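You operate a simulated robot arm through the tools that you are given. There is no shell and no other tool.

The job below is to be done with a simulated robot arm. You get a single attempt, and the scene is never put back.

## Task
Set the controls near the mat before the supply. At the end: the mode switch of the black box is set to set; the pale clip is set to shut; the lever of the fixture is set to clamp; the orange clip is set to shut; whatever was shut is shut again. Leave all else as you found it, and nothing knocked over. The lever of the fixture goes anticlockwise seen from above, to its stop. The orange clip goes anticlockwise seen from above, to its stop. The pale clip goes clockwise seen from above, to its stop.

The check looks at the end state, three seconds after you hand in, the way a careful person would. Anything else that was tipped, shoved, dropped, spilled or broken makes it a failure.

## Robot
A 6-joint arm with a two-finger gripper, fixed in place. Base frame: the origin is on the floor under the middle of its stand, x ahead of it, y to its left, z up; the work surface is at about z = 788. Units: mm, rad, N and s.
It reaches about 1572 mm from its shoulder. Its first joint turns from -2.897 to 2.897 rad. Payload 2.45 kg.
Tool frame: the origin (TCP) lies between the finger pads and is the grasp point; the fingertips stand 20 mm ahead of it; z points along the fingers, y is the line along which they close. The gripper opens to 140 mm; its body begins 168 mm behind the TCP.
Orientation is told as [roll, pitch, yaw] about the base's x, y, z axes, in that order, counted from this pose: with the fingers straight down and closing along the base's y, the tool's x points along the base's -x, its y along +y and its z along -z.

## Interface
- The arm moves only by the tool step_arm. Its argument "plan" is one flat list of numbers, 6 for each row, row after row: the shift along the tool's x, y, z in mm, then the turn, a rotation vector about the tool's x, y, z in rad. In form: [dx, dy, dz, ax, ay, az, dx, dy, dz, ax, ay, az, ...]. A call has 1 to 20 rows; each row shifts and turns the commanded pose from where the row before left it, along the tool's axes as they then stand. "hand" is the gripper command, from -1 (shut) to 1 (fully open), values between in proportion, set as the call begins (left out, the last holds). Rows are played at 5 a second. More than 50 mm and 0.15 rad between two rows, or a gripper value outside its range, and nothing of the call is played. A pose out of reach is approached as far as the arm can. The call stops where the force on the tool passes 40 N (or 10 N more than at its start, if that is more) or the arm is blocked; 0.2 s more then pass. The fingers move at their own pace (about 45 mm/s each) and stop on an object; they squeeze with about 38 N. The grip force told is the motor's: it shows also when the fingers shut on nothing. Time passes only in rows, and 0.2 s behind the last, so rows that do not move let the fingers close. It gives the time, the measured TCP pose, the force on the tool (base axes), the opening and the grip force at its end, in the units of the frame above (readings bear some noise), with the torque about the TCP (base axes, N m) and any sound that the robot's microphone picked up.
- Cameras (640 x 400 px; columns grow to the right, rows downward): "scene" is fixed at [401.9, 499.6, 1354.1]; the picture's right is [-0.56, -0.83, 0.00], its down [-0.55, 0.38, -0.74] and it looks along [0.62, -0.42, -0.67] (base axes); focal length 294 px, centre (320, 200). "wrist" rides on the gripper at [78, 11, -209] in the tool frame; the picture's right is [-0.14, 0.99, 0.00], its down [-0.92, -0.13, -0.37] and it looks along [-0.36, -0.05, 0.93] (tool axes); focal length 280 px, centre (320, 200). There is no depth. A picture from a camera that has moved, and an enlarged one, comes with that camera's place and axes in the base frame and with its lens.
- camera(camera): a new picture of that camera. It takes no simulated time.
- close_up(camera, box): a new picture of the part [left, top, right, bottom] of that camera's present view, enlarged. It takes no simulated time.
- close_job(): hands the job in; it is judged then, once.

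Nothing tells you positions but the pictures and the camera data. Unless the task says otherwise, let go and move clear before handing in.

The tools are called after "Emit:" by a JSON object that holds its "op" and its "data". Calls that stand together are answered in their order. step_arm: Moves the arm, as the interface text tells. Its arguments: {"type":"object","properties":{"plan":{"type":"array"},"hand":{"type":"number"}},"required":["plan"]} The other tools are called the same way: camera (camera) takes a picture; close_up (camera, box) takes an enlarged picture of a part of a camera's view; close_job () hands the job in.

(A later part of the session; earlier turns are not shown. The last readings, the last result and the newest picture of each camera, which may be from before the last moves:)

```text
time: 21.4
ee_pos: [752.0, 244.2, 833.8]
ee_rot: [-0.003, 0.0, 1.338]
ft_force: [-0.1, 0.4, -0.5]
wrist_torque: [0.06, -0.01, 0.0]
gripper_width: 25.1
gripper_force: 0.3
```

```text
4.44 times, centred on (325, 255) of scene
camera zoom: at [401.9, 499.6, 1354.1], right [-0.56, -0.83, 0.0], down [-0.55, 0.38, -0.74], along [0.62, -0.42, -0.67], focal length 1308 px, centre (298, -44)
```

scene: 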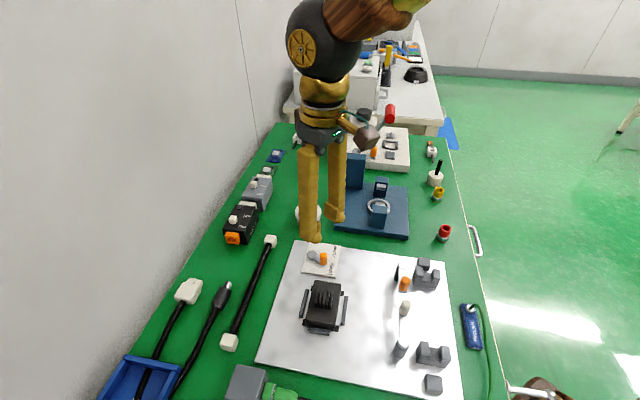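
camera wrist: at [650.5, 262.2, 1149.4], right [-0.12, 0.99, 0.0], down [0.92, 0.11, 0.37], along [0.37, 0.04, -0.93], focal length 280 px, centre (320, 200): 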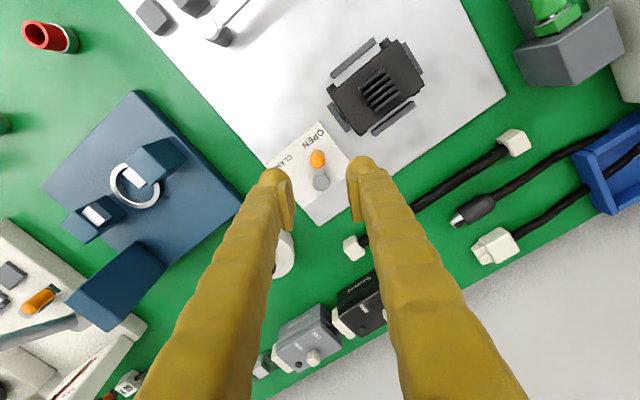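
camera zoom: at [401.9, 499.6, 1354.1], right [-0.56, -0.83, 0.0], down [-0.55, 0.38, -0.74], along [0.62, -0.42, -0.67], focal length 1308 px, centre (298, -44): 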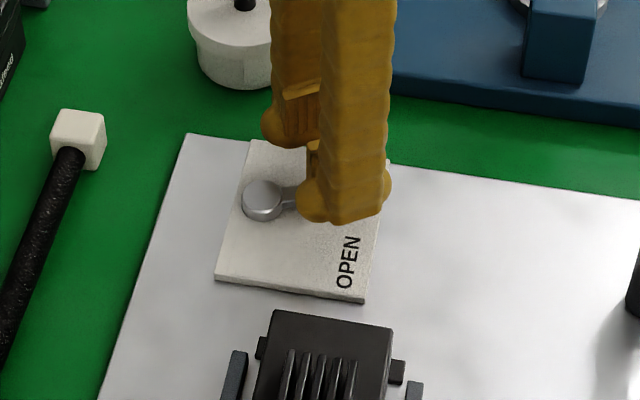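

Emit:
{"op": "step_arm", "data": {"plan": [-0.03, -1.2, 0, 0, 0, -0.035, -0.03, -1.2, 0, 0, 0, -0.035, -0.03, -1.2, 0, 0, 0, -0.035, -0.03, -1.2, 0, 0, 0, -0.035]}}

Emit:
{"op": "close_up", "data": {"camera": "wrist", "box": [240, 100, 400, 230]}}

Emit:
{"op": "close_up", "data": {"camera": "scene", "box": [280, 210, 370, 300]}}

```text
time: 22.4
ee_pos: [755.8, 243.9, 833.7]
ee_rot: [0.001, 0.0, 1.476]
ft_force: [-1.2, 0.1, 0.3]
wrist_torque: [0.03, 0.02, -0.02]
gripper_width: 25.0
gripper_force: 0.9
```

```text
3.08 times, centred on (320, 165) of wrist
camera zoom: at [739.1, 167.0, 1044.5], right [-0.97, 0.23, 0.0], down [0.21, 0.9, 0.37], along [0.09, 0.36, -0.93], focal length 863 px, centre (320, 308)
```

zoom: 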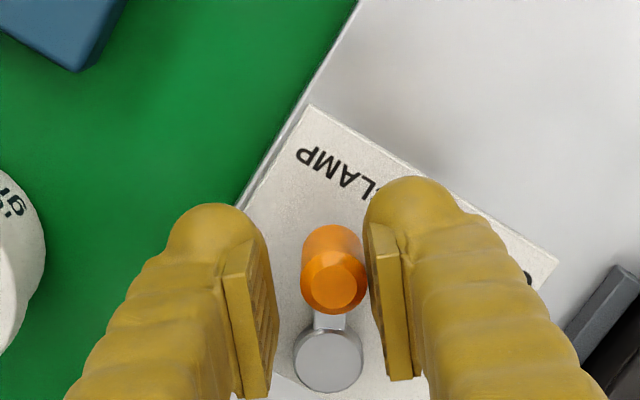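

```text
4.44 times, centred on (325, 255) of scene
camera zoom: at [401.9, 499.6, 1354.1], right [-0.56, -0.83, 0.0], down [-0.55, 0.38, -0.74], along [0.62, -0.42, -0.67], focal length 1308 px, centre (298, -44)
```

zoom: 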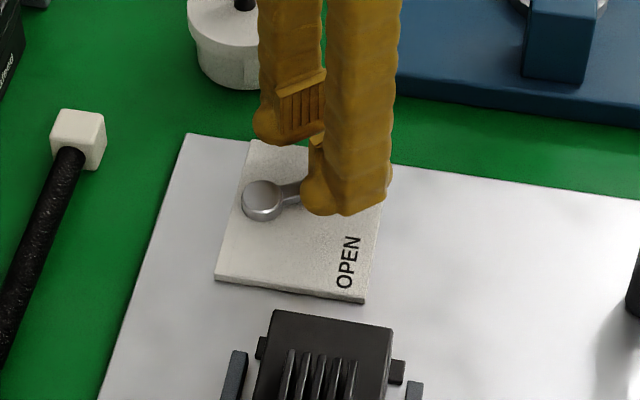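

Emit:
{"op": "step_arm", "data": {"plan": [-0.03, -1.2, 0, 0, 0, -0.035, -0.03, -1.2, 0, 0, 0, -0.035, -0.03, -1.2, 0, 0, 0, -0.035, -0.03, -1.2, 0, 0, 0, -0.035]}}

Emit:
{"op": "close_up", "data": {"camera": "wrist", "box": [240, 100, 400, 230]}}

Emit:
{"op": "close_up", "data": {"camera": "scene", "box": [280, 210, 370, 300]}}

```text
time: 23.4
ee_pos: [760.9, 244.1, 833.5]
ee_rot: [0.001, 0.0, 1.618]
ft_force: [-11.1, 3.6, -0.1]
wrist_torque: [0.02, 0.09, -0.08]
gripper_width: 32.5
gripper_force: 6.5
```

```text
3.08 times, centred on (320, 165) of wrist
camera zoom: at [754.4, 165.2, 1044.4], right [-1.0, 0.09, 0.0], down [0.08, 0.93, 0.37], along [0.03, 0.37, -0.93], focal length 863 px, centre (320, 308)
```

zoom: 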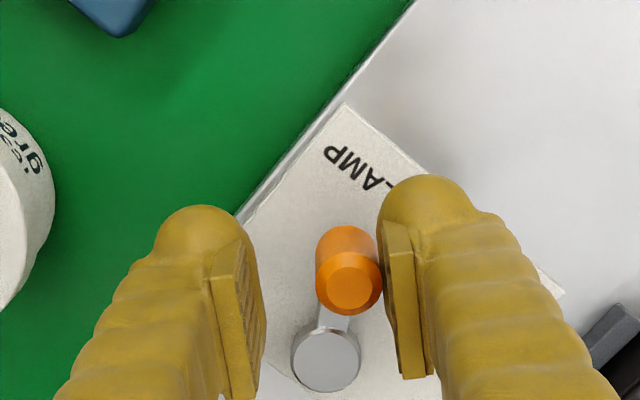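

```text
4.44 times, centred on (325, 255) of scene
camera zoom: at [401.9, 499.6, 1354.1], right [-0.56, -0.83, 0.0], down [-0.55, 0.38, -0.74], along [0.62, -0.42, -0.67], focal length 1308 px, centre (298, -44)
```

zoom: 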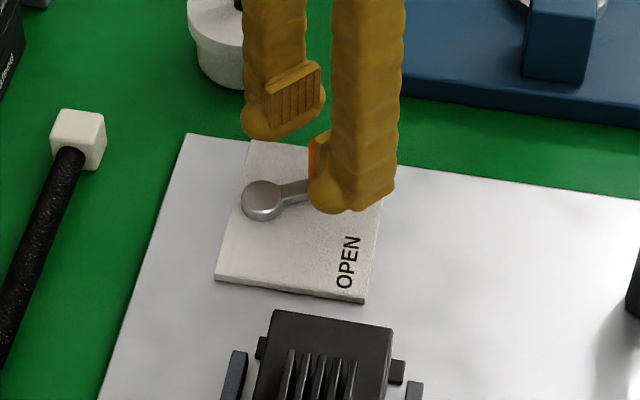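

The force rose to 11 N and the lever stopped at CLAMP, so that is its stop. I'll ease off, lift straight up and check.

Emit:
{"op": "step_arm", "data": {"plan": [0, 3, 0, 0, 0, 0, 0, 2, 0, 0, 0, 0, 0, 0, -15, 0, 0, 0, 0, 0, -30, 0, 0, 0, 0, 0, -45, 0, 0, 0, 0, 0, -45, 0, 0, 0, 0, 0, 0, 0, 0, 0], "hand": -0.5}}

Emit:
{"op": "close_up", "data": {"camera": "wrist", "box": [240, 100, 400, 230]}}

Emit:
{"op": "close_up", "data": {"camera": "scene", "box": [280, 210, 370, 300]}}

Emit:
{"op": "camera", "data": {"camera": "wrist"}}

```text
time: 25.0
ee_pos: [756.4, 243.7, 969.4]
ee_rot: [-0.001, 0.0, 1.619]
ft_force: [0.3, 0.0, 0.1]
wrist_torque: [0.01, 0.02, -0.02]
gripper_width: 35.0
gripper_force: 0.0
```

```text
3.08 times, centred on (320, 165) of wrist
camera zoom: at [750.1, 164.3, 1180.2], right [-1.0, 0.09, 0.0], down [0.08, 0.93, 0.37], along [0.03, 0.37, -0.93], focal length 863 px, centre (320, 308)
```

zoom: 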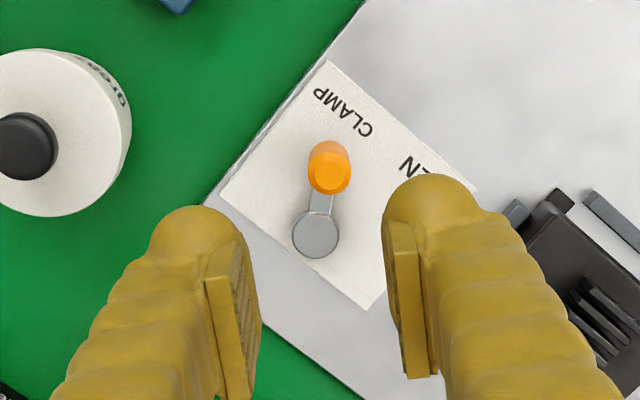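

```text
4.44 times, centred on (325, 255) of scene
camera zoom: at [401.9, 499.6, 1354.1], right [-0.56, -0.83, 0.0], down [-0.55, 0.38, -0.74], along [0.62, -0.42, -0.67], focal length 1308 px, centre (298, -44)
```

zoom: 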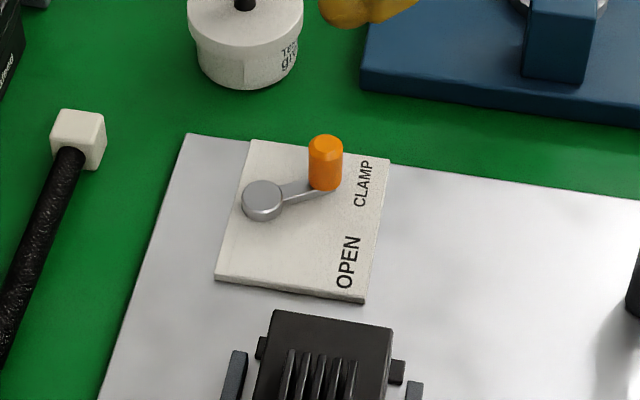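

```text
taken
camera wrist: at [750.1, 164.3, 1180.2], right [-1.0, 0.09, 0.0], down [0.08, 0.93, 0.37], along [0.03, 0.37, -0.93], focal length 280 px, centre (320, 200)
```

wrist: 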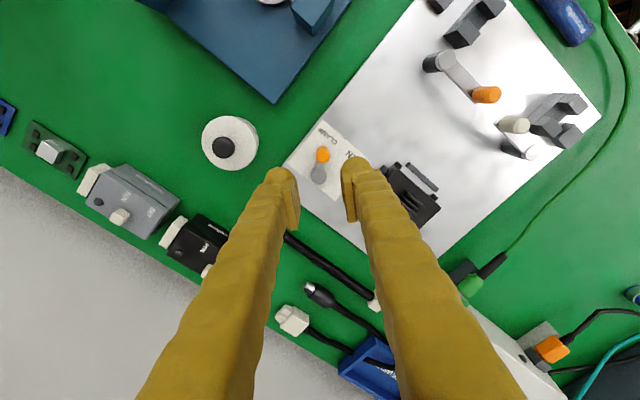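

The lever stands at CLAMP and the plate hasn't moved. Next I'll study the two clips closely.

Emit:
{"op": "close_up", "data": {"camera": "wrist", "box": [410, 0, 610, 180]}}

Emit:
{"op": "close_up", "data": {"camera": "scene", "box": [370, 240, 480, 400]}}

```text
2.22 times, centred on (510, 90) of wrist
camera zoom: at [750.1, 164.3, 1180.2], right [-1.0, 0.09, 0.0], down [0.08, 0.93, 0.37], along [0.03, 0.37, -0.93], focal length 623 px, centre (-102, 444)
```

zoom: 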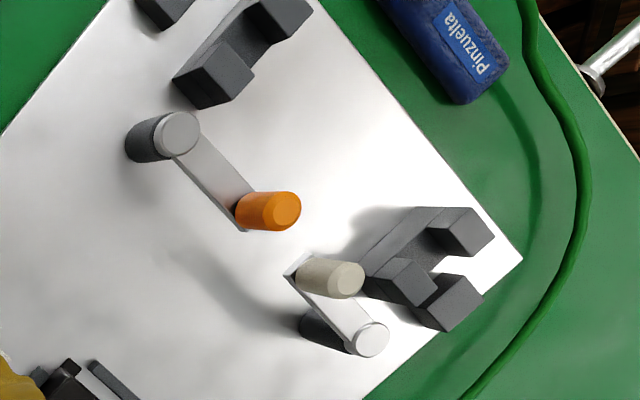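

```text
2.50 times, centred on (425, 320) of scene
camera zoom: at [401.9, 499.6, 1354.1], right [-0.56, -0.83, 0.0], down [-0.55, 0.38, -0.74], along [0.62, -0.42, -0.67], focal length 736 px, centre (58, -100)
```

zoom: 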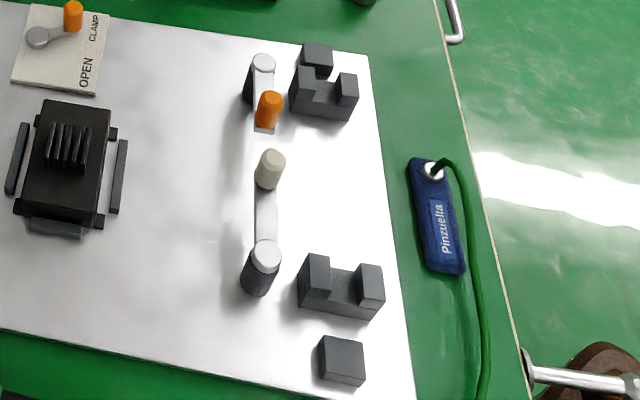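

Both clips are tall: pegs up to z ≈ 861, pivots near z ≈ 838. I'll move the camera over them to measure the forks and arcs before touching anything.

Emit:
{"op": "step_arm", "data": {"plan": [9.35, 41.3, 0, 0, 0, 0, 9.35, 41.3, 0, 0, 0, 0, 9.35, 41.3, 0, 0, 0, 0, 9.35, 41.3, 0, 0, 0, 0, 9.35, 41.3, 0, 0, 0, 0, 9.35, 41.3, 0, 0, 0, 0, 0, 0, 0, 0, 0, 0], "hand": 0.2}}

Emit:
{"op": "camera", "data": {"camera": "wrist"}}

Emit:
{"op": "close_up", "data": {"camera": "wrist", "box": [200, 40, 440, 200]}}

Emit:
{"op": "camera", "data": {"camera": "scene"}}

```text
time: 26.6
ee_pos: [511.2, 176.0, 968.3]
ee_rot: [-0.001, 0.0, 1.618]
ft_force: [-0.6, -0.6, 0.0]
wrist_torque: [0.04, 0.01, 0.0]
gripper_width: 84.0
gripper_force: 0.1
```

```text
taken
camera wrist: at [505.1, 97.3, 1179.9], right [-1.0, 0.09, 0.0], down [0.08, 0.93, 0.37], along [0.03, 0.37, -0.93], focal length 280 px, centre (320, 200)
```

wrist: 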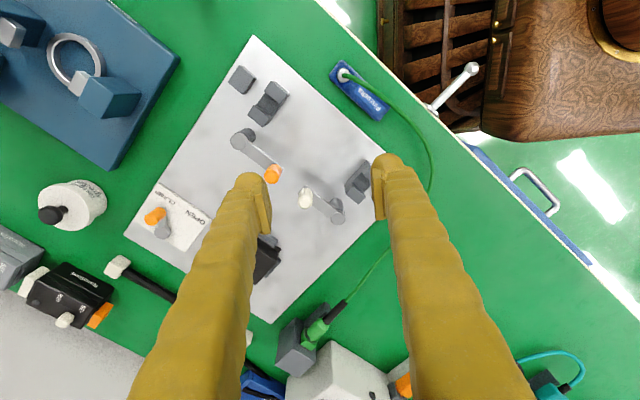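

```text
2.50 times, centred on (320, 120) of wrist
camera zoom: at [505.1, 97.3, 1179.9], right [-1.0, 0.09, 0.0], down [0.08, 0.93, 0.37], along [0.03, 0.37, -0.93], focal length 701 px, centre (320, 400)
```

zoom: 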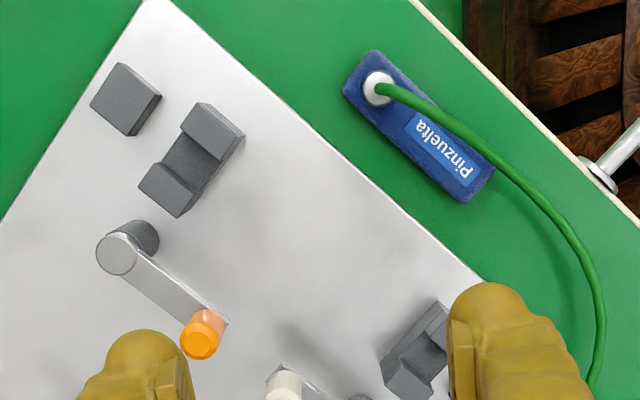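

```text
taken
```

scene: 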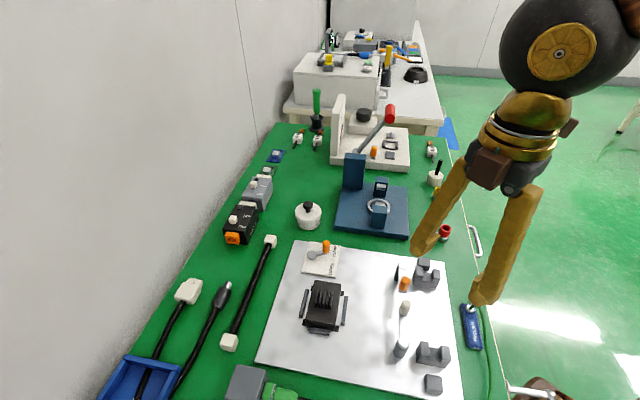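

Emit:
{"op": "close_up", "data": {"camera": "wrist", "box": [220, 115, 380, 225]}}

Emit:
{"op": "close_up", "data": {"camera": "scene", "box": [380, 255, 460, 305]}}

Emit:
{"op": "close_up", "data": {"camera": "scene", "box": [375, 290, 465, 400]}}

```text
3.64 times, centred on (300, 170) of wrist
camera zoom: at [505.1, 97.3, 1179.9], right [-1.0, 0.09, 0.0], down [0.08, 0.93, 0.37], along [0.03, 0.37, -0.93], focal length 1020 px, centre (393, 309)
```

zoom: 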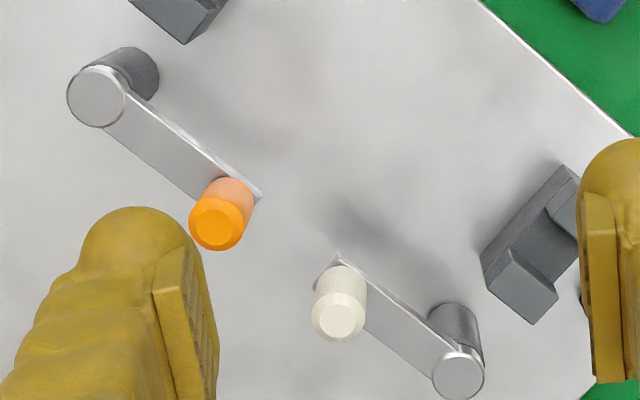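

```text
8.00 times, centred on (420, 280) of scene
camera zoom: at [401.9, 499.6, 1354.1], right [-0.56, -0.83, 0.0], down [-0.55, 0.38, -0.74], along [0.62, -0.42, -0.67], focal length 2354 px, centre (-480, -440)
```

zoom: 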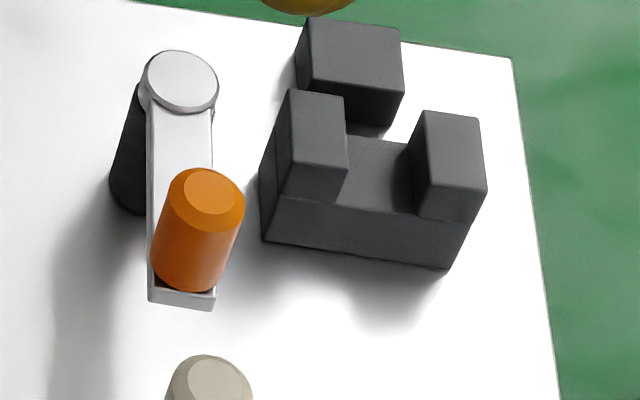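

```text
3.64 times, centred on (420, 345) of scene
camera zoom: at [401.9, 499.6, 1354.1], right [-0.56, -0.83, 0.0], down [-0.55, 0.38, -0.74], along [0.62, -0.42, -0.67], focal length 1070 px, centre (-44, -327)
```

zoom: 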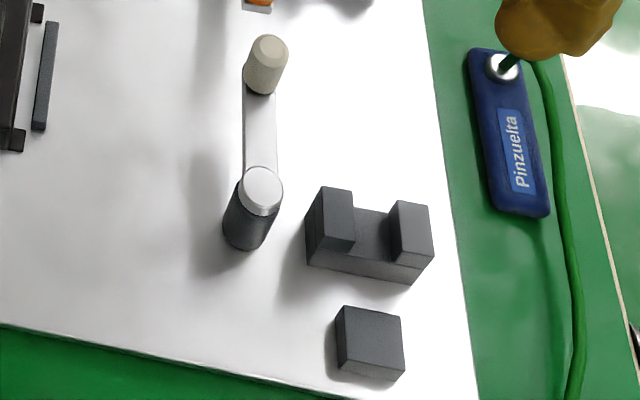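

Measured: pale pivot (496, 260), pale peg (536, 223), orange pivot (610, 147), orange peg (571, 186), peg tops z ≈ 865. The fork tops are only about z 824, below the blades. I'll do the pale clip first and move above its peg with the fingers tangential.

Emit:
{"op": "step_arm", "data": {"plan": [-23.2, -13.2, 0, 0, 0, 0, -23.2, -13.2, 0, 0, 0, 0, 0, 0, 0, 0, 0, -0.1265, 0, 0, 0, 0, 0, -0.1265, 0, 0, 0, 0, 0, -0.1265, 0, 0, 0, 0, 0, -0.1265, 0, 0, 0, 0, 0, -0.1265, 0, 0, 0, 0, 0, -0.1265, 0, 0, 25, 0, 0, 0, 0, 0, 25, 0, 0, 0, 0, 0, 0, 0, 0, 0], "hand": -0.37}}

Emit:
{"op": "close_up", "data": {"camera": "wrist", "box": [220, 60, 420, 220]}}

Emit:
{"op": "camera", "data": {"camera": "scene"}}

```text
time: 29.0
ee_pos: [536.6, 223.9, 920.3]
ee_rot: [-0.001, 0.0, 2.377]
ft_force: [0.4, 0.4, 0.8]
wrist_torque: [0.03, 0.01, 0.02]
gripper_width: 44.2
gripper_force: 0.0
```

```text
2.50 times, centred on (320, 140) of wrist
camera zoom: at [585.2, 162.5, 1129.5], right [-0.78, -0.62, 0.0], down [-0.58, 0.73, 0.37], along [-0.23, 0.29, -0.93], focal length 701 px, centre (320, 350)
```

zoom: 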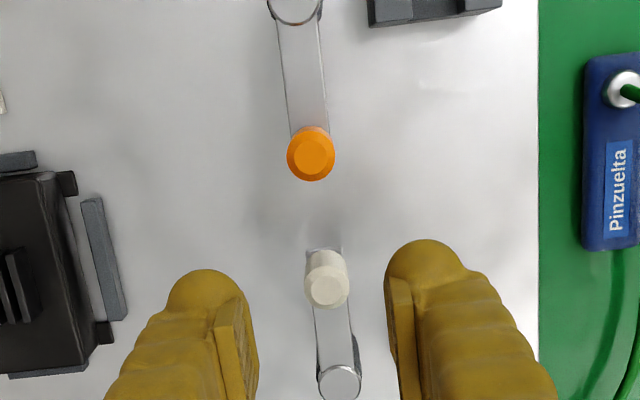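

```text
taken
```

scene: 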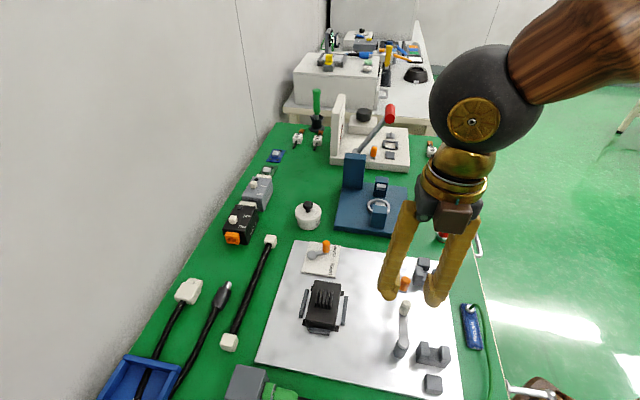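

Emit:
{"op": "step_arm", "data": {"plan": [0, 1.8, 25, 0, 0, 0, 0, 0, 20, 0, 0, 0, 0, 0, 11, 0, 0, 0, 0, 0, 0, 0, 0, 0]}}

Emit:
{"op": "close_up", "data": {"camera": "wrist", "box": [220, 80, 420, 220]}}

Emit:
{"op": "close_up", "data": {"camera": "scene", "box": [370, 240, 480, 400]}}

```text
time: 30.0
ee_pos: [534.1, 223.1, 863.4]
ee_rot: [0.0, 0.0, 2.378]
ft_force: [0.1, 0.2, 0.6]
wrist_torque: [0.0, 0.0, 0.03]
gripper_width: 44.1
gripper_force: 0.1
```

```text
2.86 times, centred on (320, 150) of wrist
camera zoom: at [583.8, 160.8, 1073.3], right [-0.79, -0.62, 0.0], down [-0.58, 0.73, 0.37], along [-0.23, 0.29, -0.93], focal length 801 px, centre (320, 343)
```

zoom: 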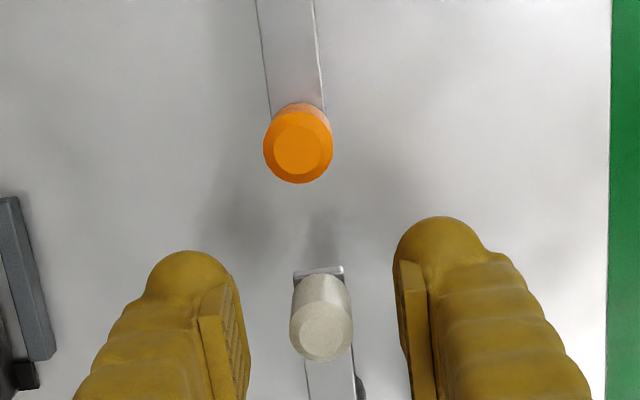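

```text
2.50 times, centred on (425, 320) of scene
camera zoom: at [401.9, 499.6, 1354.1], right [-0.56, -0.83, 0.0], down [-0.55, 0.38, -0.74], along [0.62, -0.42, -0.67], focal length 736 px, centre (58, -100)
```

zoom: 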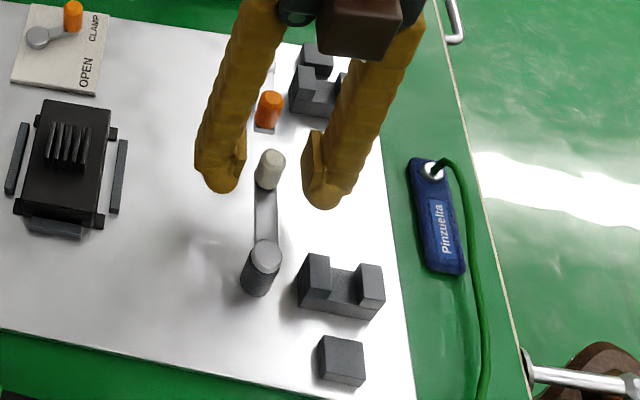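

Peg is centred between the fingers. I'll close to a loose straddle and sweep clockwise along the arc.

Emit:
{"op": "step_arm", "data": {"plan": [0, 0, 0, 0, 0, 0, 0, 0, 0, 0, 0, 0], "hand": -0.63}}

Emit:
{"op": "step_arm", "data": {"plan": [-0.13, 3.8, 0, 0, 0, 0.07, -0.13, 3.8, 0, 0, 0, 0.07, -0.13, 3.8, 0, 0, 0, 0.07, -0.13, 3.8, 0, 0, 0, 0.07, -0.13, 3.8, 0, 0, 0, 0.07, -0.13, 3.8, 0, 0, 0, 0.07]}}

Emit:
{"op": "close_up", "data": {"camera": "wrist", "box": [220, 80, 420, 220]}}

Emit:
{"op": "close_up", "data": {"camera": "scene", "box": [370, 240, 480, 400]}}

```text
time: 30.6
ee_pos: [534.3, 223.3, 862.0]
ee_rot: [0.0, -0.001, 2.378]
ft_force: [-0.7, 0.1, 0.0]
wrist_torque: [0.02, -0.03, 0.0]
gripper_width: 25.8
gripper_force: 0.1
```

```text
time: 32.0
ee_pos: [515.3, 209.2, 862.2]
ee_rot: [0.0, 0.0, 1.955]
ft_force: [-0.1, 0.1, 0.1]
wrist_torque: [-0.01, 0.01, 0.01]
gripper_width: 26.0
gripper_force: 0.6
```

```text
2.86 times, centred on (320, 150) of wrist
camera zoom: at [535.7, 132.8, 1073.8], right [-0.97, -0.24, 0.0], down [-0.23, 0.9, 0.37], along [-0.09, 0.36, -0.93], focal length 801 px, centre (320, 343)
```

zoom: 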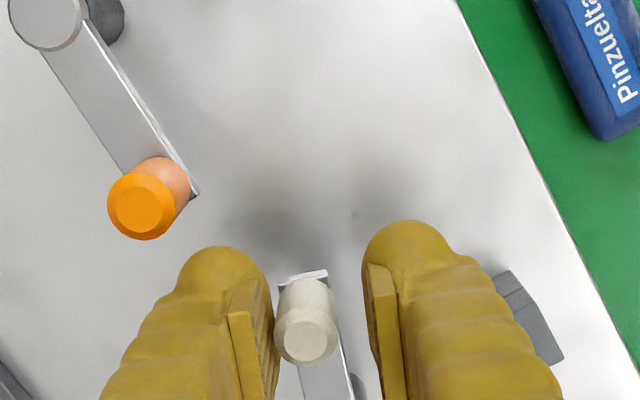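

```text
2.50 times, centred on (425, 320) of scene
camera zoom: at [401.9, 499.6, 1354.1], right [-0.56, -0.83, 0.0], down [-0.55, 0.38, -0.74], along [0.62, -0.42, -0.67], focal length 736 px, centre (58, -100)
```

zoom: 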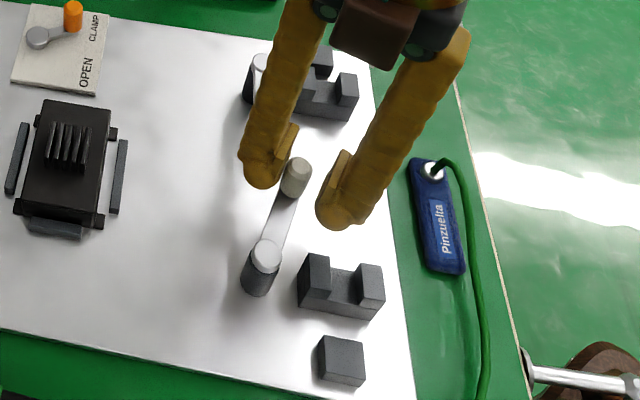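

The pale clip swings freely. Continuing the arc.

Emit:
{"op": "step_arm", "data": {"plan": [-0.13, 3.8, 0, 0, 0, 0.07, -0.13, 3.8, 0, 0, 0, 0.07, -0.13, 3.8, 0, 0, 0, 0.07, -0.13, 3.8, 0, 0, 0, 0.07, -0.13, 3.8, 0, 0, 0, 0.07, -0.13, 3.8, 0, 0, 0, 0.07, -0.13, 3.8, 0, 0, 0, 0.07, -0.13, 3.8, 0, 0, 0, 0.07]}}

Emit:
{"op": "close_up", "data": {"camera": "wrist", "box": [220, 80, 420, 220]}}

Emit:
{"op": "close_up", "data": {"camera": "scene", "box": [370, 240, 480, 400]}}

```text
time: 33.8
ee_pos: [486.1, 206.4, 863.5]
ee_rot: [-0.001, -0.001, 1.396]
ft_force: [0.4, -0.4, 0.4]
wrist_torque: [-0.02, -0.02, -0.02]
gripper_width: 26.3
gripper_force: 0.0
```

```text
2.86 times, centred on (320, 150) of wrist
camera zoom: at [462.5, 131.3, 1073.6], right [-0.95, 0.31, 0.0], down [0.29, 0.88, 0.37], along [0.11, 0.35, -0.93], focal length 801 px, centre (320, 343)
```

zoom: 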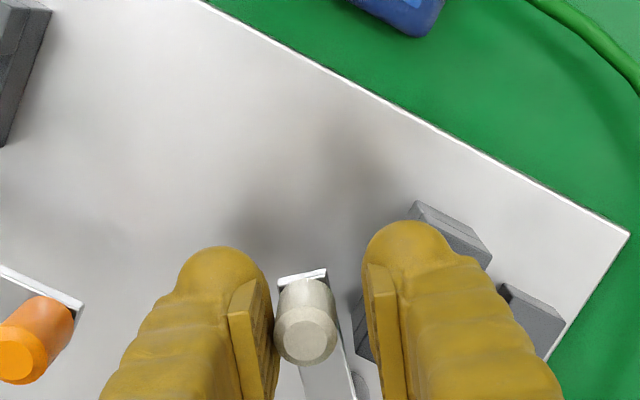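

```text
2.50 times, centred on (425, 320) of scene
camera zoom: at [401.9, 499.6, 1354.1], right [-0.56, -0.83, 0.0], down [-0.55, 0.38, -0.74], along [0.62, -0.42, -0.67], focal length 736 px, centre (58, -100)
```

zoom: 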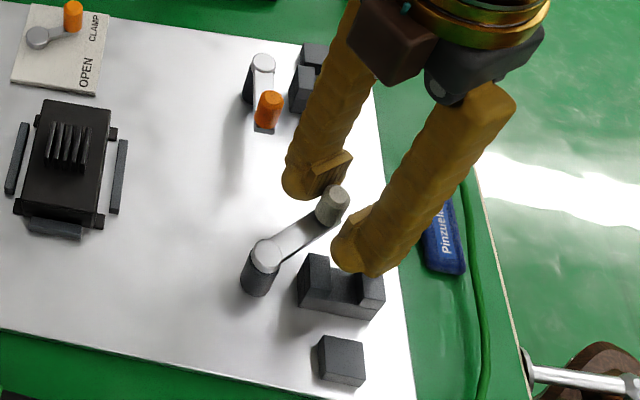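

Emit:
{"op": "step_arm", "data": {"plan": [-0.13, 3.8, 0, 0, 0, 0.07, -0.13, 3.8, 0, 0, 0, 0.07, -0.13, 3.8, 0, 0, 0, 0.07, -0.13, 3.8, 0, 0, 0, 0.07, -0.13, 3.8, 0, 0, 0, 0.07, -0.13, 3.8, 0, 0, 0, 0.07]}}

Emit:
{"op": "close_up", "data": {"camera": "wrist", "box": [220, 80, 420, 220]}}

Emit:
{"op": "close_up", "data": {"camera": "scene", "box": [370, 240, 480, 400]}}

```text
time: 35.2
ee_pos: [465.0, 213.9, 862.2]
ee_rot: [0.001, -0.001, 0.975]
ft_force: [1.0, -0.4, -0.6]
wrist_torque: [-0.02, -0.02, -0.02]
gripper_width: 26.3
gripper_force: 0.9
```

```text
2.86 times, centred on (320, 150) of wrist
camera zoom: at [413.1, 155.9, 1073.4], right [-0.74, 0.67, 0.0], down [0.62, 0.69, 0.37], along [0.25, 0.27, -0.93], focal length 801 px, centre (320, 343)
```

zoom: 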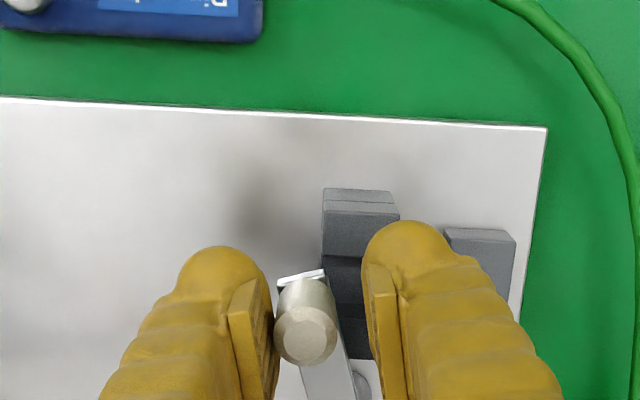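

```text
2.50 times, centred on (425, 320) of scene
camera zoom: at [401.9, 499.6, 1354.1], right [-0.56, -0.83, 0.0], down [-0.55, 0.38, -0.74], along [0.62, -0.42, -0.67], focal length 736 px, centre (58, -100)
```

zoom: 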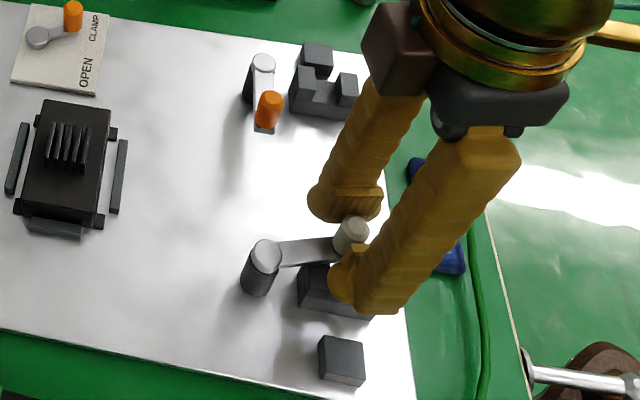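

Emit:
{"op": "step_arm", "data": {"plan": [-0.07, 2.7, 0, 0, 0, 0.05, -0.07, 2.7, 0, 0, 0, 0.05, -0.07, 2.7, 0, 0, 0, 0.05, -0.07, 2.7, 0, 0, 0, 0.05]}}

Emit:
{"op": "close_up", "data": {"camera": "wrist", "box": [220, 80, 420, 220]}}

Emit:
{"op": "close_up", "data": {"camera": "scene", "box": [370, 240, 480, 400]}}

```text
time: 36.2
ee_pos: [457.6, 221.5, 863.2]
ee_rot: [0.0, 0.0, 0.776]
ft_force: [1.0, -0.7, 0.7]
wrist_torque: [-0.03, -0.01, -0.01]
gripper_width: 26.1
gripper_force: 0.0
```

```text
2.86 times, centred on (320, 150) of wrist
camera zoom: at [394.3, 174.6, 1073.7], right [-0.6, 0.8, 0.0], down [0.75, 0.55, 0.37], along [0.3, 0.22, -0.93], focal length 801 px, centre (320, 343)
```

zoom: 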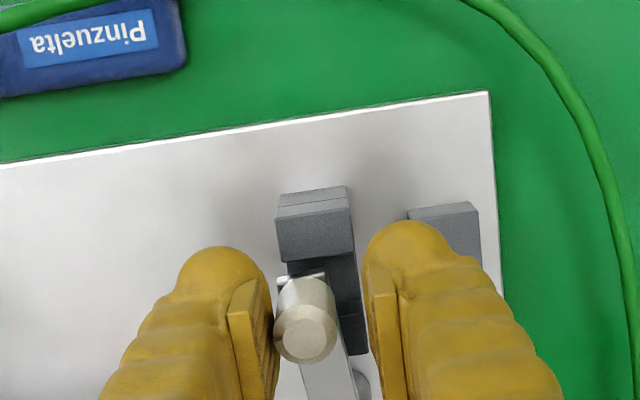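

```text
2.50 times, centred on (425, 320) of scene
camera zoom: at [401.9, 499.6, 1354.1], right [-0.56, -0.83, 0.0], down [-0.55, 0.38, -0.74], along [0.62, -0.42, -0.67], focal length 736 px, centre (58, -100)
```

zoom: 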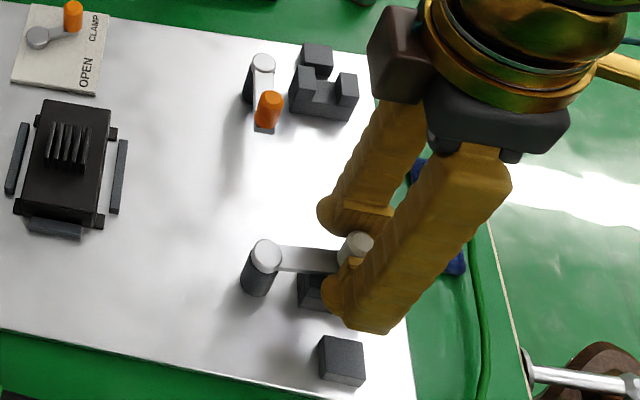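

Emit:
{"op": "step_arm", "data": {"plan": [-0.05, 2.2, 0, 0, 0, 0.04, -0.05, 2.2, 0, 0, 0, 0.04, -0.05, 2.2, 0, 0, 0, 0.04]}}

Emit:
{"op": "close_up", "data": {"camera": "wrist", "box": [220, 80, 420, 220]}}

Emit:
{"op": "close_up", "data": {"camera": "scene", "box": [370, 240, 480, 400]}}

```text
time: 37.0
ee_pos: [453.7, 226.8, 863.9]
ee_rot: [0.0, -0.001, 0.655]
ft_force: [2.7, -2.2, -0.4]
wrist_torque: [-0.05, -0.04, 0.01]
gripper_width: 28.3
gripper_force: 1.6
```

```text
2.86 times, centred on (320, 150) of wrist
camera zoom: at [385.0, 187.4, 1073.6], right [-0.5, 0.87, 0.0], down [0.81, 0.46, 0.37], along [0.32, 0.18, -0.93], focal length 801 px, centre (320, 343)
```

zoom: 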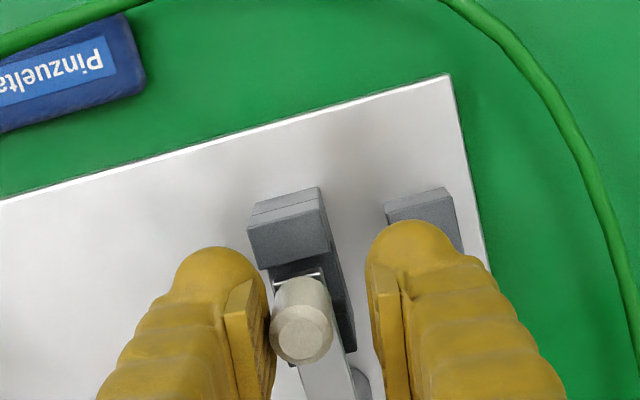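

```text
2.50 times, centred on (425, 320) of scene
camera zoom: at [401.9, 499.6, 1354.1], right [-0.56, -0.83, 0.0], down [-0.55, 0.38, -0.74], along [0.62, -0.42, -0.67], focal length 736 px, centre (58, -100)
```

zoom: 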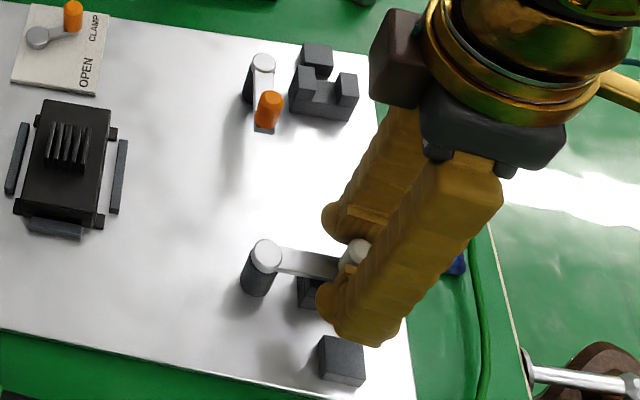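

Resistance is starting (about 3.5 N). A few more small steps to bring it firmly to the stop.

Emit:
{"op": "step_arm", "data": {"plan": [-0.04, 1.6, 0, 0, 0, 0.03, -0.04, 1.6, 0, 0, 0, 0.03, -0.04, 1.6, 0, 0, 0, 0.03]}}

Emit:
{"op": "close_up", "data": {"camera": "wrist", "box": [220, 80, 420, 220]}}

Emit:
{"op": "close_up", "data": {"camera": "scene", "box": [370, 240, 480, 400]}}

```text
time: 37.8
ee_pos: [450.4, 230.7, 862.8]
ee_rot: [0.001, -0.002, 0.569]
ft_force: [13.4, -9.8, 0.5]
wrist_torque: [-0.1, -0.17, 0.12]
gripper_width: 36.2
gripper_force: 7.1
```

```text
2.86 times, centred on (320, 150) of wrist
camera zoom: at [378.8, 197.4, 1073.4], right [-0.42, 0.91, 0.0], down [0.84, 0.39, 0.37], along [0.34, 0.15, -0.93], focal length 801 px, centre (320, 343)
```

zoom: 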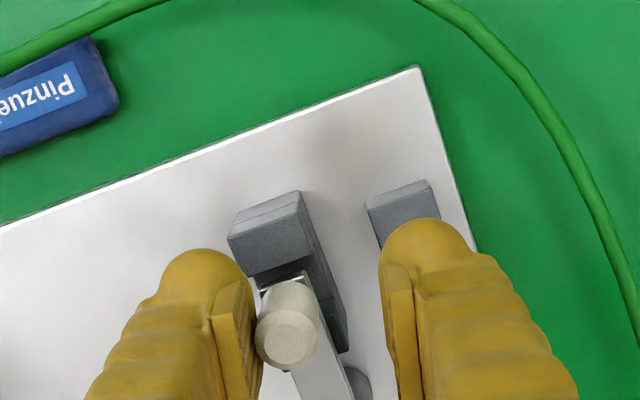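

```text
2.50 times, centred on (425, 320) of scene
camera zoom: at [401.9, 499.6, 1354.1], right [-0.56, -0.83, 0.0], down [-0.55, 0.38, -0.74], along [0.62, -0.42, -0.67], focal length 736 px, centre (58, -100)
```

zoom: 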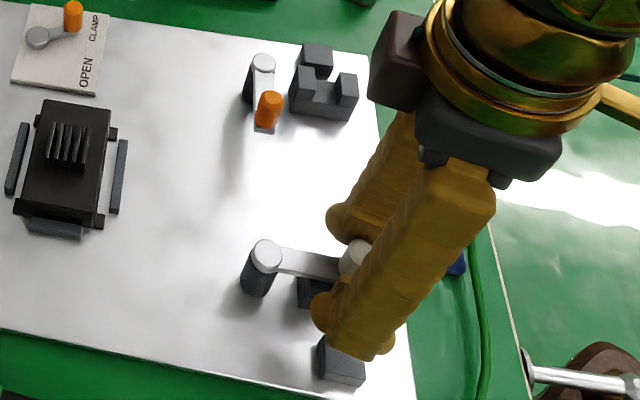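

Force rose to about 16 N with no further motion, so the pale clip is at its stop. Backing off and lifting to check.

Emit:
{"op": "step_arm", "data": {"plan": [0, -4, 0, 0, 0, 0, 0, -2, 0, 0, 0, 0, 0, 0, -15, 0, 0, 0, 0, 0, -30, 0, 0, 0, 0, 0, -40, 0, 0, 0, 0, 0, -30, 0, 0, 0, 0, 0, 0, 0, 0, 0], "hand": -0.45}}

Emit:
{"op": "camera", "data": {"camera": "wrist"}}

Emit:
{"op": "close_up", "data": {"camera": "wrist", "box": [220, 80, 420, 220]}}

Emit:
{"op": "close_up", "data": {"camera": "scene", "box": [370, 240, 480, 400]}}

```text
time: 39.4
ee_pos: [452.0, 225.5, 978.0]
ee_rot: [-0.001, 0.0, 0.567]
ft_force: [0.1, 0.1, -0.4]
wrist_torque: [-0.01, 0.03, 0.0]
gripper_width: 38.5
gripper_force: 0.1
```

```text
taken
camera wrist: at [381.8, 192.8, 1188.9], right [-0.42, 0.91, 0.0], down [0.85, 0.39, 0.37], along [0.34, 0.15, -0.93], focal length 280 px, centre (320, 200)
```

wrist: 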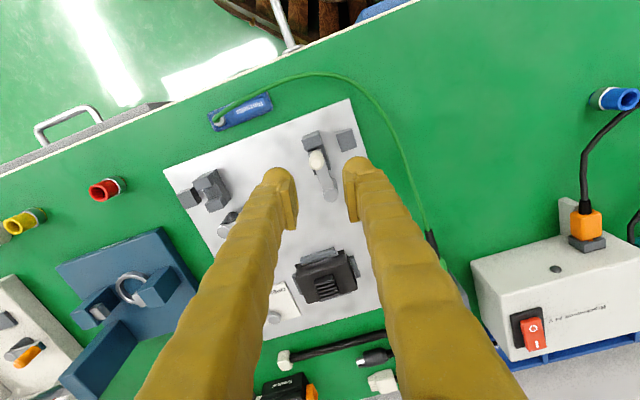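

```text
2.86 times, centred on (320, 150) of wrist
camera zoom: at [381.8, 192.8, 1188.9], right [-0.42, 0.91, 0.0], down [0.85, 0.39, 0.37], along [0.34, 0.15, -0.93], focal length 801 px, centre (320, 343)
```

zoom: 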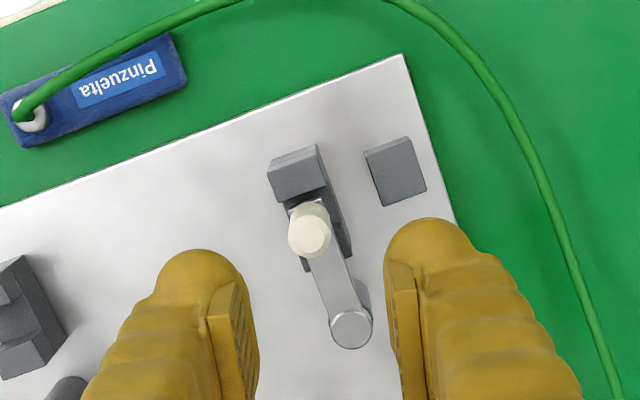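

```text
2.50 times, centred on (425, 320) of scene
camera zoom: at [401.9, 499.6, 1354.1], right [-0.56, -0.83, 0.0], down [-0.55, 0.38, -0.74], along [0.62, -0.42, -0.67], focal length 736 px, centre (58, -100)
```

zoom: 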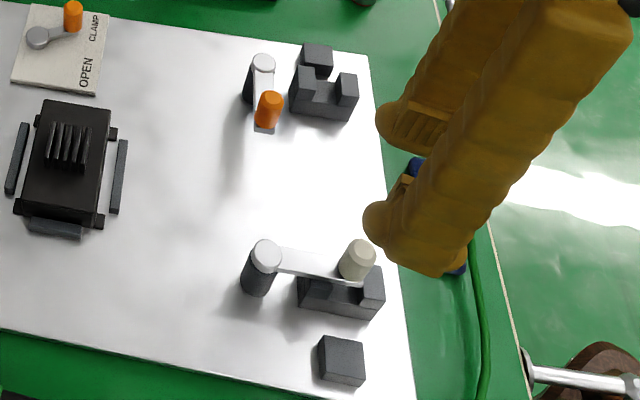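

The pale clip now lies over its fork at about 90° from the start. Moving to the orange clip: above its peg at about (571, 186), with the fingers tangential again.

Emit:
{"op": "step_arm", "data": {"plan": [-26.2, -32.2, 0, 0, 0, 0, -26.2, -32.2, 0, 0, 0, 0, -26.1, -32.3, 0, 0, 0, 0, 0, 0, 0, 0, 0, 0.1331, 0, 0, 0, 0, 0, 0.1331, 0, 0, 0, 0, 0, 0.1331, 0, 0, 0, 0, 0, 0.1331, 0, 0, 0, 0, 0, 0.1331, 0, 0, 0, 0, 0, 0.1331, 0, 0, 0, 0, 0, 0.1331, 0, 0, 0, 0, 0, 0.1331, 0, 0, 0, 0, 0, 0.1331, 0, 0, 0, 0, 0, 0.1331, 0, 0, 28, 0, 0, 0, 0, 0, 28, 0, 0, 0, 0, 0, 0, 0, 0, 0], "hand": -0.37}}

Emit:
{"op": "close_up", "data": {"camera": "wrist", "box": [220, 60, 420, 220]}}

Emit:
{"op": "camera", "data": {"camera": "scene"}}

```text
time: 42.8
ee_pos: [571.3, 186.6, 921.0]
ee_rot: [0.0, 0.0, -0.763]
ft_force: [0.1, -0.9, -0.3]
wrist_torque: [0.04, 0.02, -0.01]
gripper_width: 43.8
gripper_force: 0.1
```

```text
2.50 times, centred on (320, 140) of wrist
camera zoom: at [523.1, 248.0, 1131.7], right [0.79, 0.62, 0.0], down [0.58, -0.73, 0.37], along [0.23, -0.29, -0.93], focal length 701 px, centre (320, 350)
```

zoom: 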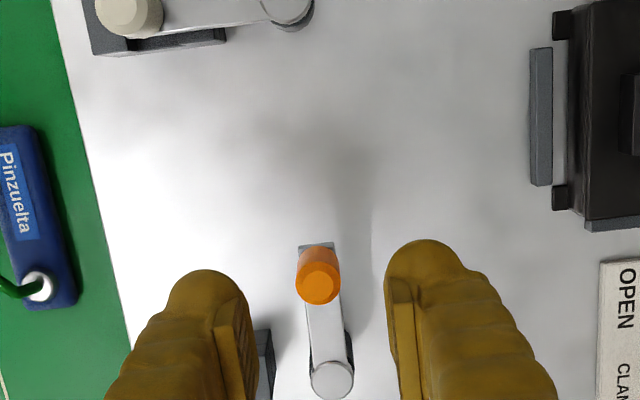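

```text
taken
```

scene: 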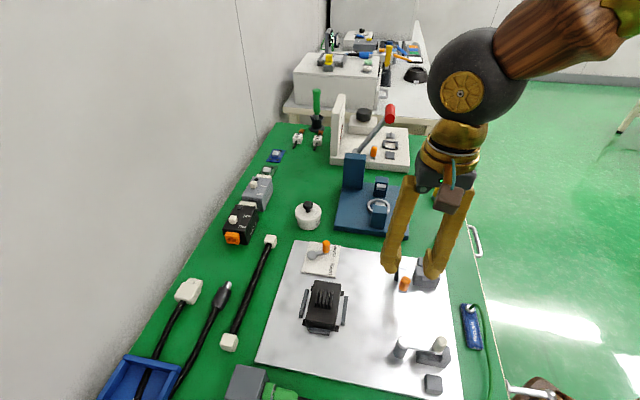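

Alignment is good; lowering around the orange peg and narrowing to a loose straddle.

Emit:
{"op": "step_arm", "data": {"plan": [0, 0, 25, 0, 0, 0, 0, 0, 20, 0, 0, 0, 0, 0, 12, 0, 0, 0, 0, 0, 0, 0, 0, 0]}}

Emit:
{"op": "step_arm", "data": {"plan": [0, 0, 0, 0, 0, 0, 0, 0, 0, 0, 0, 0], "hand": -0.63}}

Emit:
{"op": "close_up", "data": {"camera": "wrist", "box": [220, 80, 420, 220]}}

Emit:
{"op": "close_up", "data": {"camera": "scene", "box": [370, 220, 480, 380]}}

```text
time: 43.8
ee_pos: [569.6, 186.0, 865.4]
ee_rot: [-0.001, 0.001, -0.764]
ft_force: [-0.4, -0.1, 0.6]
wrist_torque: [0.03, -0.03, -0.02]
gripper_width: 44.2
gripper_force: 0.1
```

```text
time: 44.4
ee_pos: [570.9, 186.2, 865.0]
ee_rot: [0.0, 0.001, -0.765]
ft_force: [-0.2, -0.7, 0.1]
wrist_torque: [0.0, -0.03, -0.01]
gripper_width: 25.7
gripper_force: 0.1
```

```text
2.86 times, centred on (320, 150) of wrist
camera zoom: at [523.1, 247.7, 1075.5], right [0.78, 0.62, 0.0], down [0.58, -0.73, 0.37], along [0.23, -0.29, -0.93], focal length 801 px, centre (320, 343)
```

zoom: 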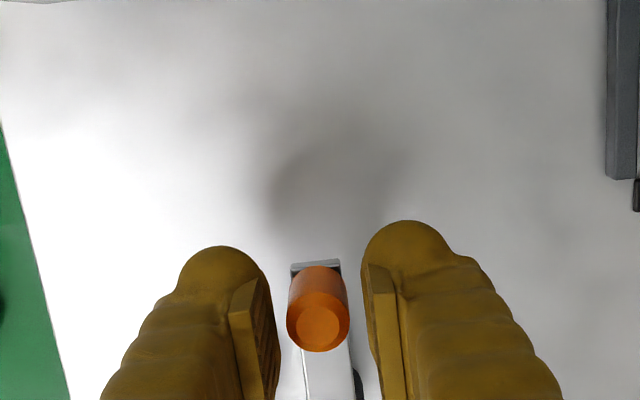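

```text
2.50 times, centred on (425, 300) of scene
camera zoom: at [401.9, 499.6, 1354.1], right [-0.56, -0.83, 0.0], down [-0.55, 0.38, -0.74], along [0.62, -0.42, -0.67], focal length 736 px, centre (58, -50)
```

zoom: 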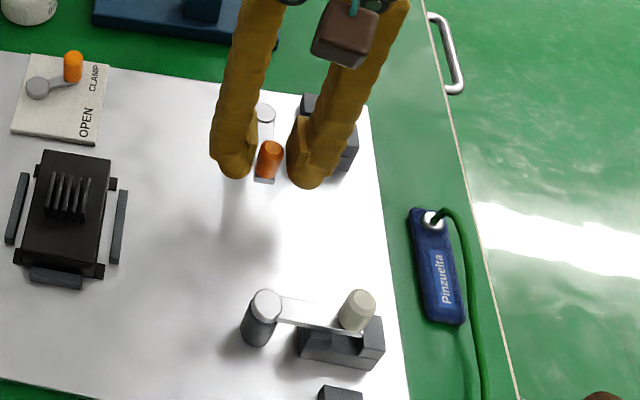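

Peg is centred between the pads. Sweeping anticlockwise now.

Emit:
{"op": "step_arm", "data": {"plan": [-0.13, -3.8, 0, 0, 0, -0.07, -0.13, -3.8, 0, 0, 0, -0.07, -0.13, -3.8, 0, 0, 0, -0.07, -0.13, -3.8, 0, 0, 0, -0.07, -0.13, -3.8, 0, 0, 0, -0.07, -0.13, -3.8, 0, 0, 0, -0.07, -0.13, -3.8, 0, 0, 0, -0.07, -0.13, -3.8, 0, 0, 0, -0.07]}}

Emit:
{"op": "close_up", "data": {"camera": "wrist", "box": [220, 80, 420, 220]}}

Emit:
{"op": "close_up", "data": {"camera": "scene", "box": [370, 220, 480, 380]}}

```text
time: 46.2
ee_pos: [556.4, 161.1, 865.2]
ee_rot: [-0.001, 0.0, -0.202]
ft_force: [-1.1, 0.7, 0.1]
wrist_torque: [0.04, 0.0, -0.02]
gripper_width: 26.5
gripper_force: 0.2
```

```text
2.86 times, centred on (320, 150) of wrist
camera zoom: at [483.1, 186.0, 1075.4], right [0.33, 0.94, 0.0], down [0.88, -0.31, 0.37], along [0.35, -0.12, -0.93], focal length 801 px, centre (320, 343)
```

zoom: 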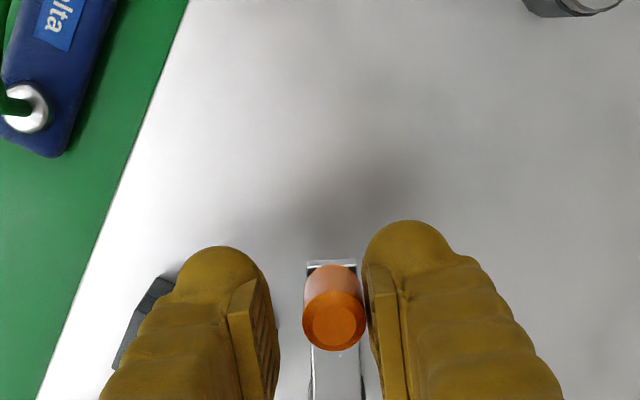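

```text
2.50 times, centred on (425, 300) of scene
camera zoom: at [401.9, 499.6, 1354.1], right [-0.56, -0.83, 0.0], down [-0.55, 0.38, -0.74], along [0.62, -0.42, -0.67], focal length 736 px, centre (58, -50)
```

zoom: 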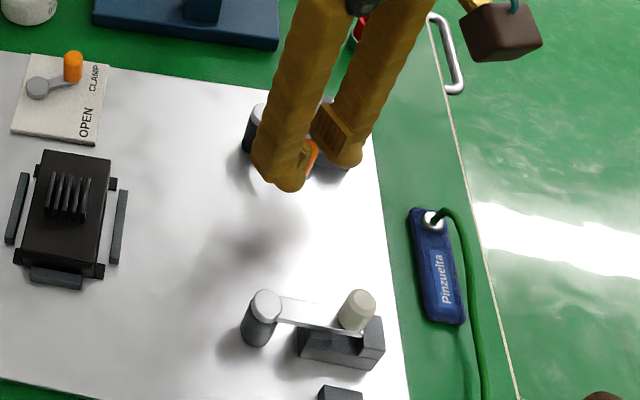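

Emit:
{"op": "step_arm", "data": {"plan": [-0.13, -3.8, 0, 0, 0, -0.07, -0.13, -3.8, 0, 0, 0, -0.07, -0.13, -3.8, 0, 0, 0, -0.07, -0.13, -3.8, 0, 0, 0, -0.07, -0.13, -3.8, 0, 0, 0, -0.07, -0.13, -3.8, 0, 0, 0, -0.07, -0.13, -3.8, 0, 0, 0, -0.07, -0.13, -3.8, 0, 0, 0, -0.07, -0.13, -3.8, 0, 0, 0, -0.07]}}

Emit:
{"op": "close_up", "data": {"camera": "wrist", "box": [220, 80, 420, 220]}}

Emit:
{"op": "close_up", "data": {"camera": "scene", "box": [370, 220, 480, 380]}}

```text
time: 48.2
ee_pos: [560.3, 126.3, 865.1]
ee_rot: [-0.003, -0.001, 0.427]
ft_force: [0.2, 0.4, -0.2]
wrist_torque: [0.0, -0.02, -0.02]
gripper_width: 26.2
gripper_force: 0.5
```

```text
2.86 times, centred on (320, 150) of wrist
camera zoom: at [485.4, 103.5, 1075.4], right [-0.28, 0.96, 0.0], down [0.89, 0.26, 0.37], along [0.35, 0.1, -0.93], focal length 801 px, centre (320, 343)
```

zoom: 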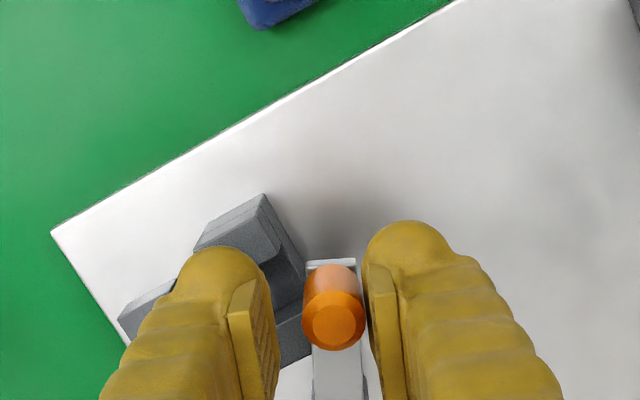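

```text
2.50 times, centred on (425, 300) of scene
camera zoom: at [401.9, 499.6, 1354.1], right [-0.56, -0.83, 0.0], down [-0.55, 0.38, -0.74], along [0.62, -0.42, -0.67], focal length 736 px, centre (58, -50)
```

zoom: 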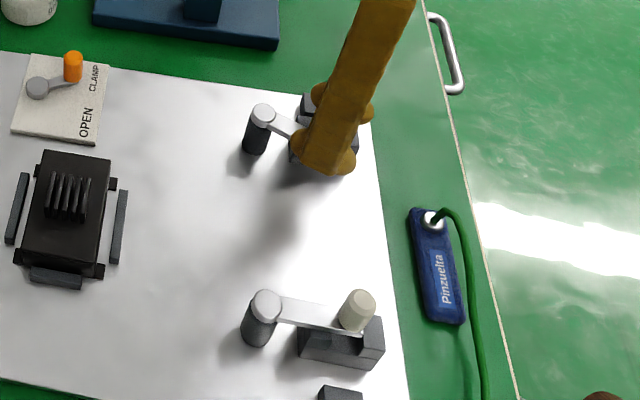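

Emit:
{"op": "step_arm", "data": {"plan": [-0.07, -2.7, 0, 0, 0, -0.05, -0.07, -2.7, 0, 0, 0, -0.05, -0.07, -2.7, 0, 0, 0, -0.05, -0.07, -2.7, 0, 0, 0, -0.05, -0.07, -2.7, 0, 0, 0, -0.05, -0.07, -2.7, 0, 0, 0, -0.05]}}

Emit:
{"op": "close_up", "data": {"camera": "wrist", "box": [220, 80, 420, 220]}}

Emit:
{"op": "close_up", "data": {"camera": "scene", "box": [370, 220, 480, 380]}}

```text
time: 49.6
ee_pos: [568.4, 113.8, 865.4]
ee_rot: [0.001, 0.0, 0.726]
ft_force: [-0.6, 0.7, 0.0]
wrist_torque: [0.0, 0.02, -0.01]
gripper_width: 26.6
gripper_force: 0.5
```

```text
2.86 times, centred on (320, 150) of wrist
camera zoom: at [504.1, 69.2, 1075.6], right [-0.55, 0.83, 0.0], down [0.77, 0.52, 0.37], along [0.31, 0.2, -0.93], focal length 801 px, centre (320, 343)
```

zoom: 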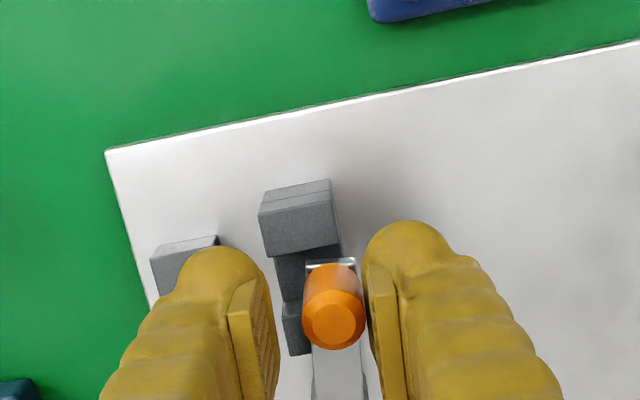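

```text
2.50 times, centred on (425, 300) of scene
camera zoom: at [401.9, 499.6, 1354.1], right [-0.56, -0.83, 0.0], down [-0.55, 0.38, -0.74], along [0.62, -0.42, -0.67], focal length 736 px, centre (58, -50)
```

zoom: 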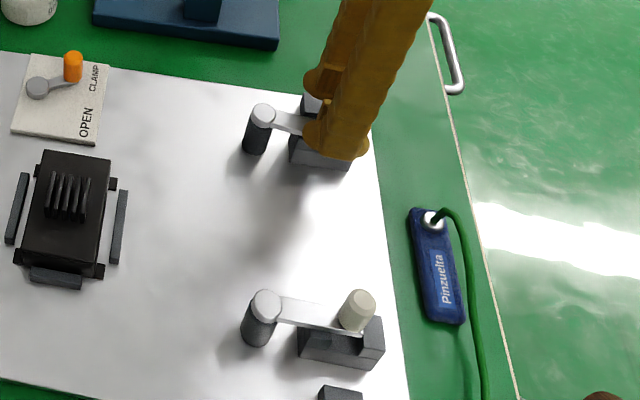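

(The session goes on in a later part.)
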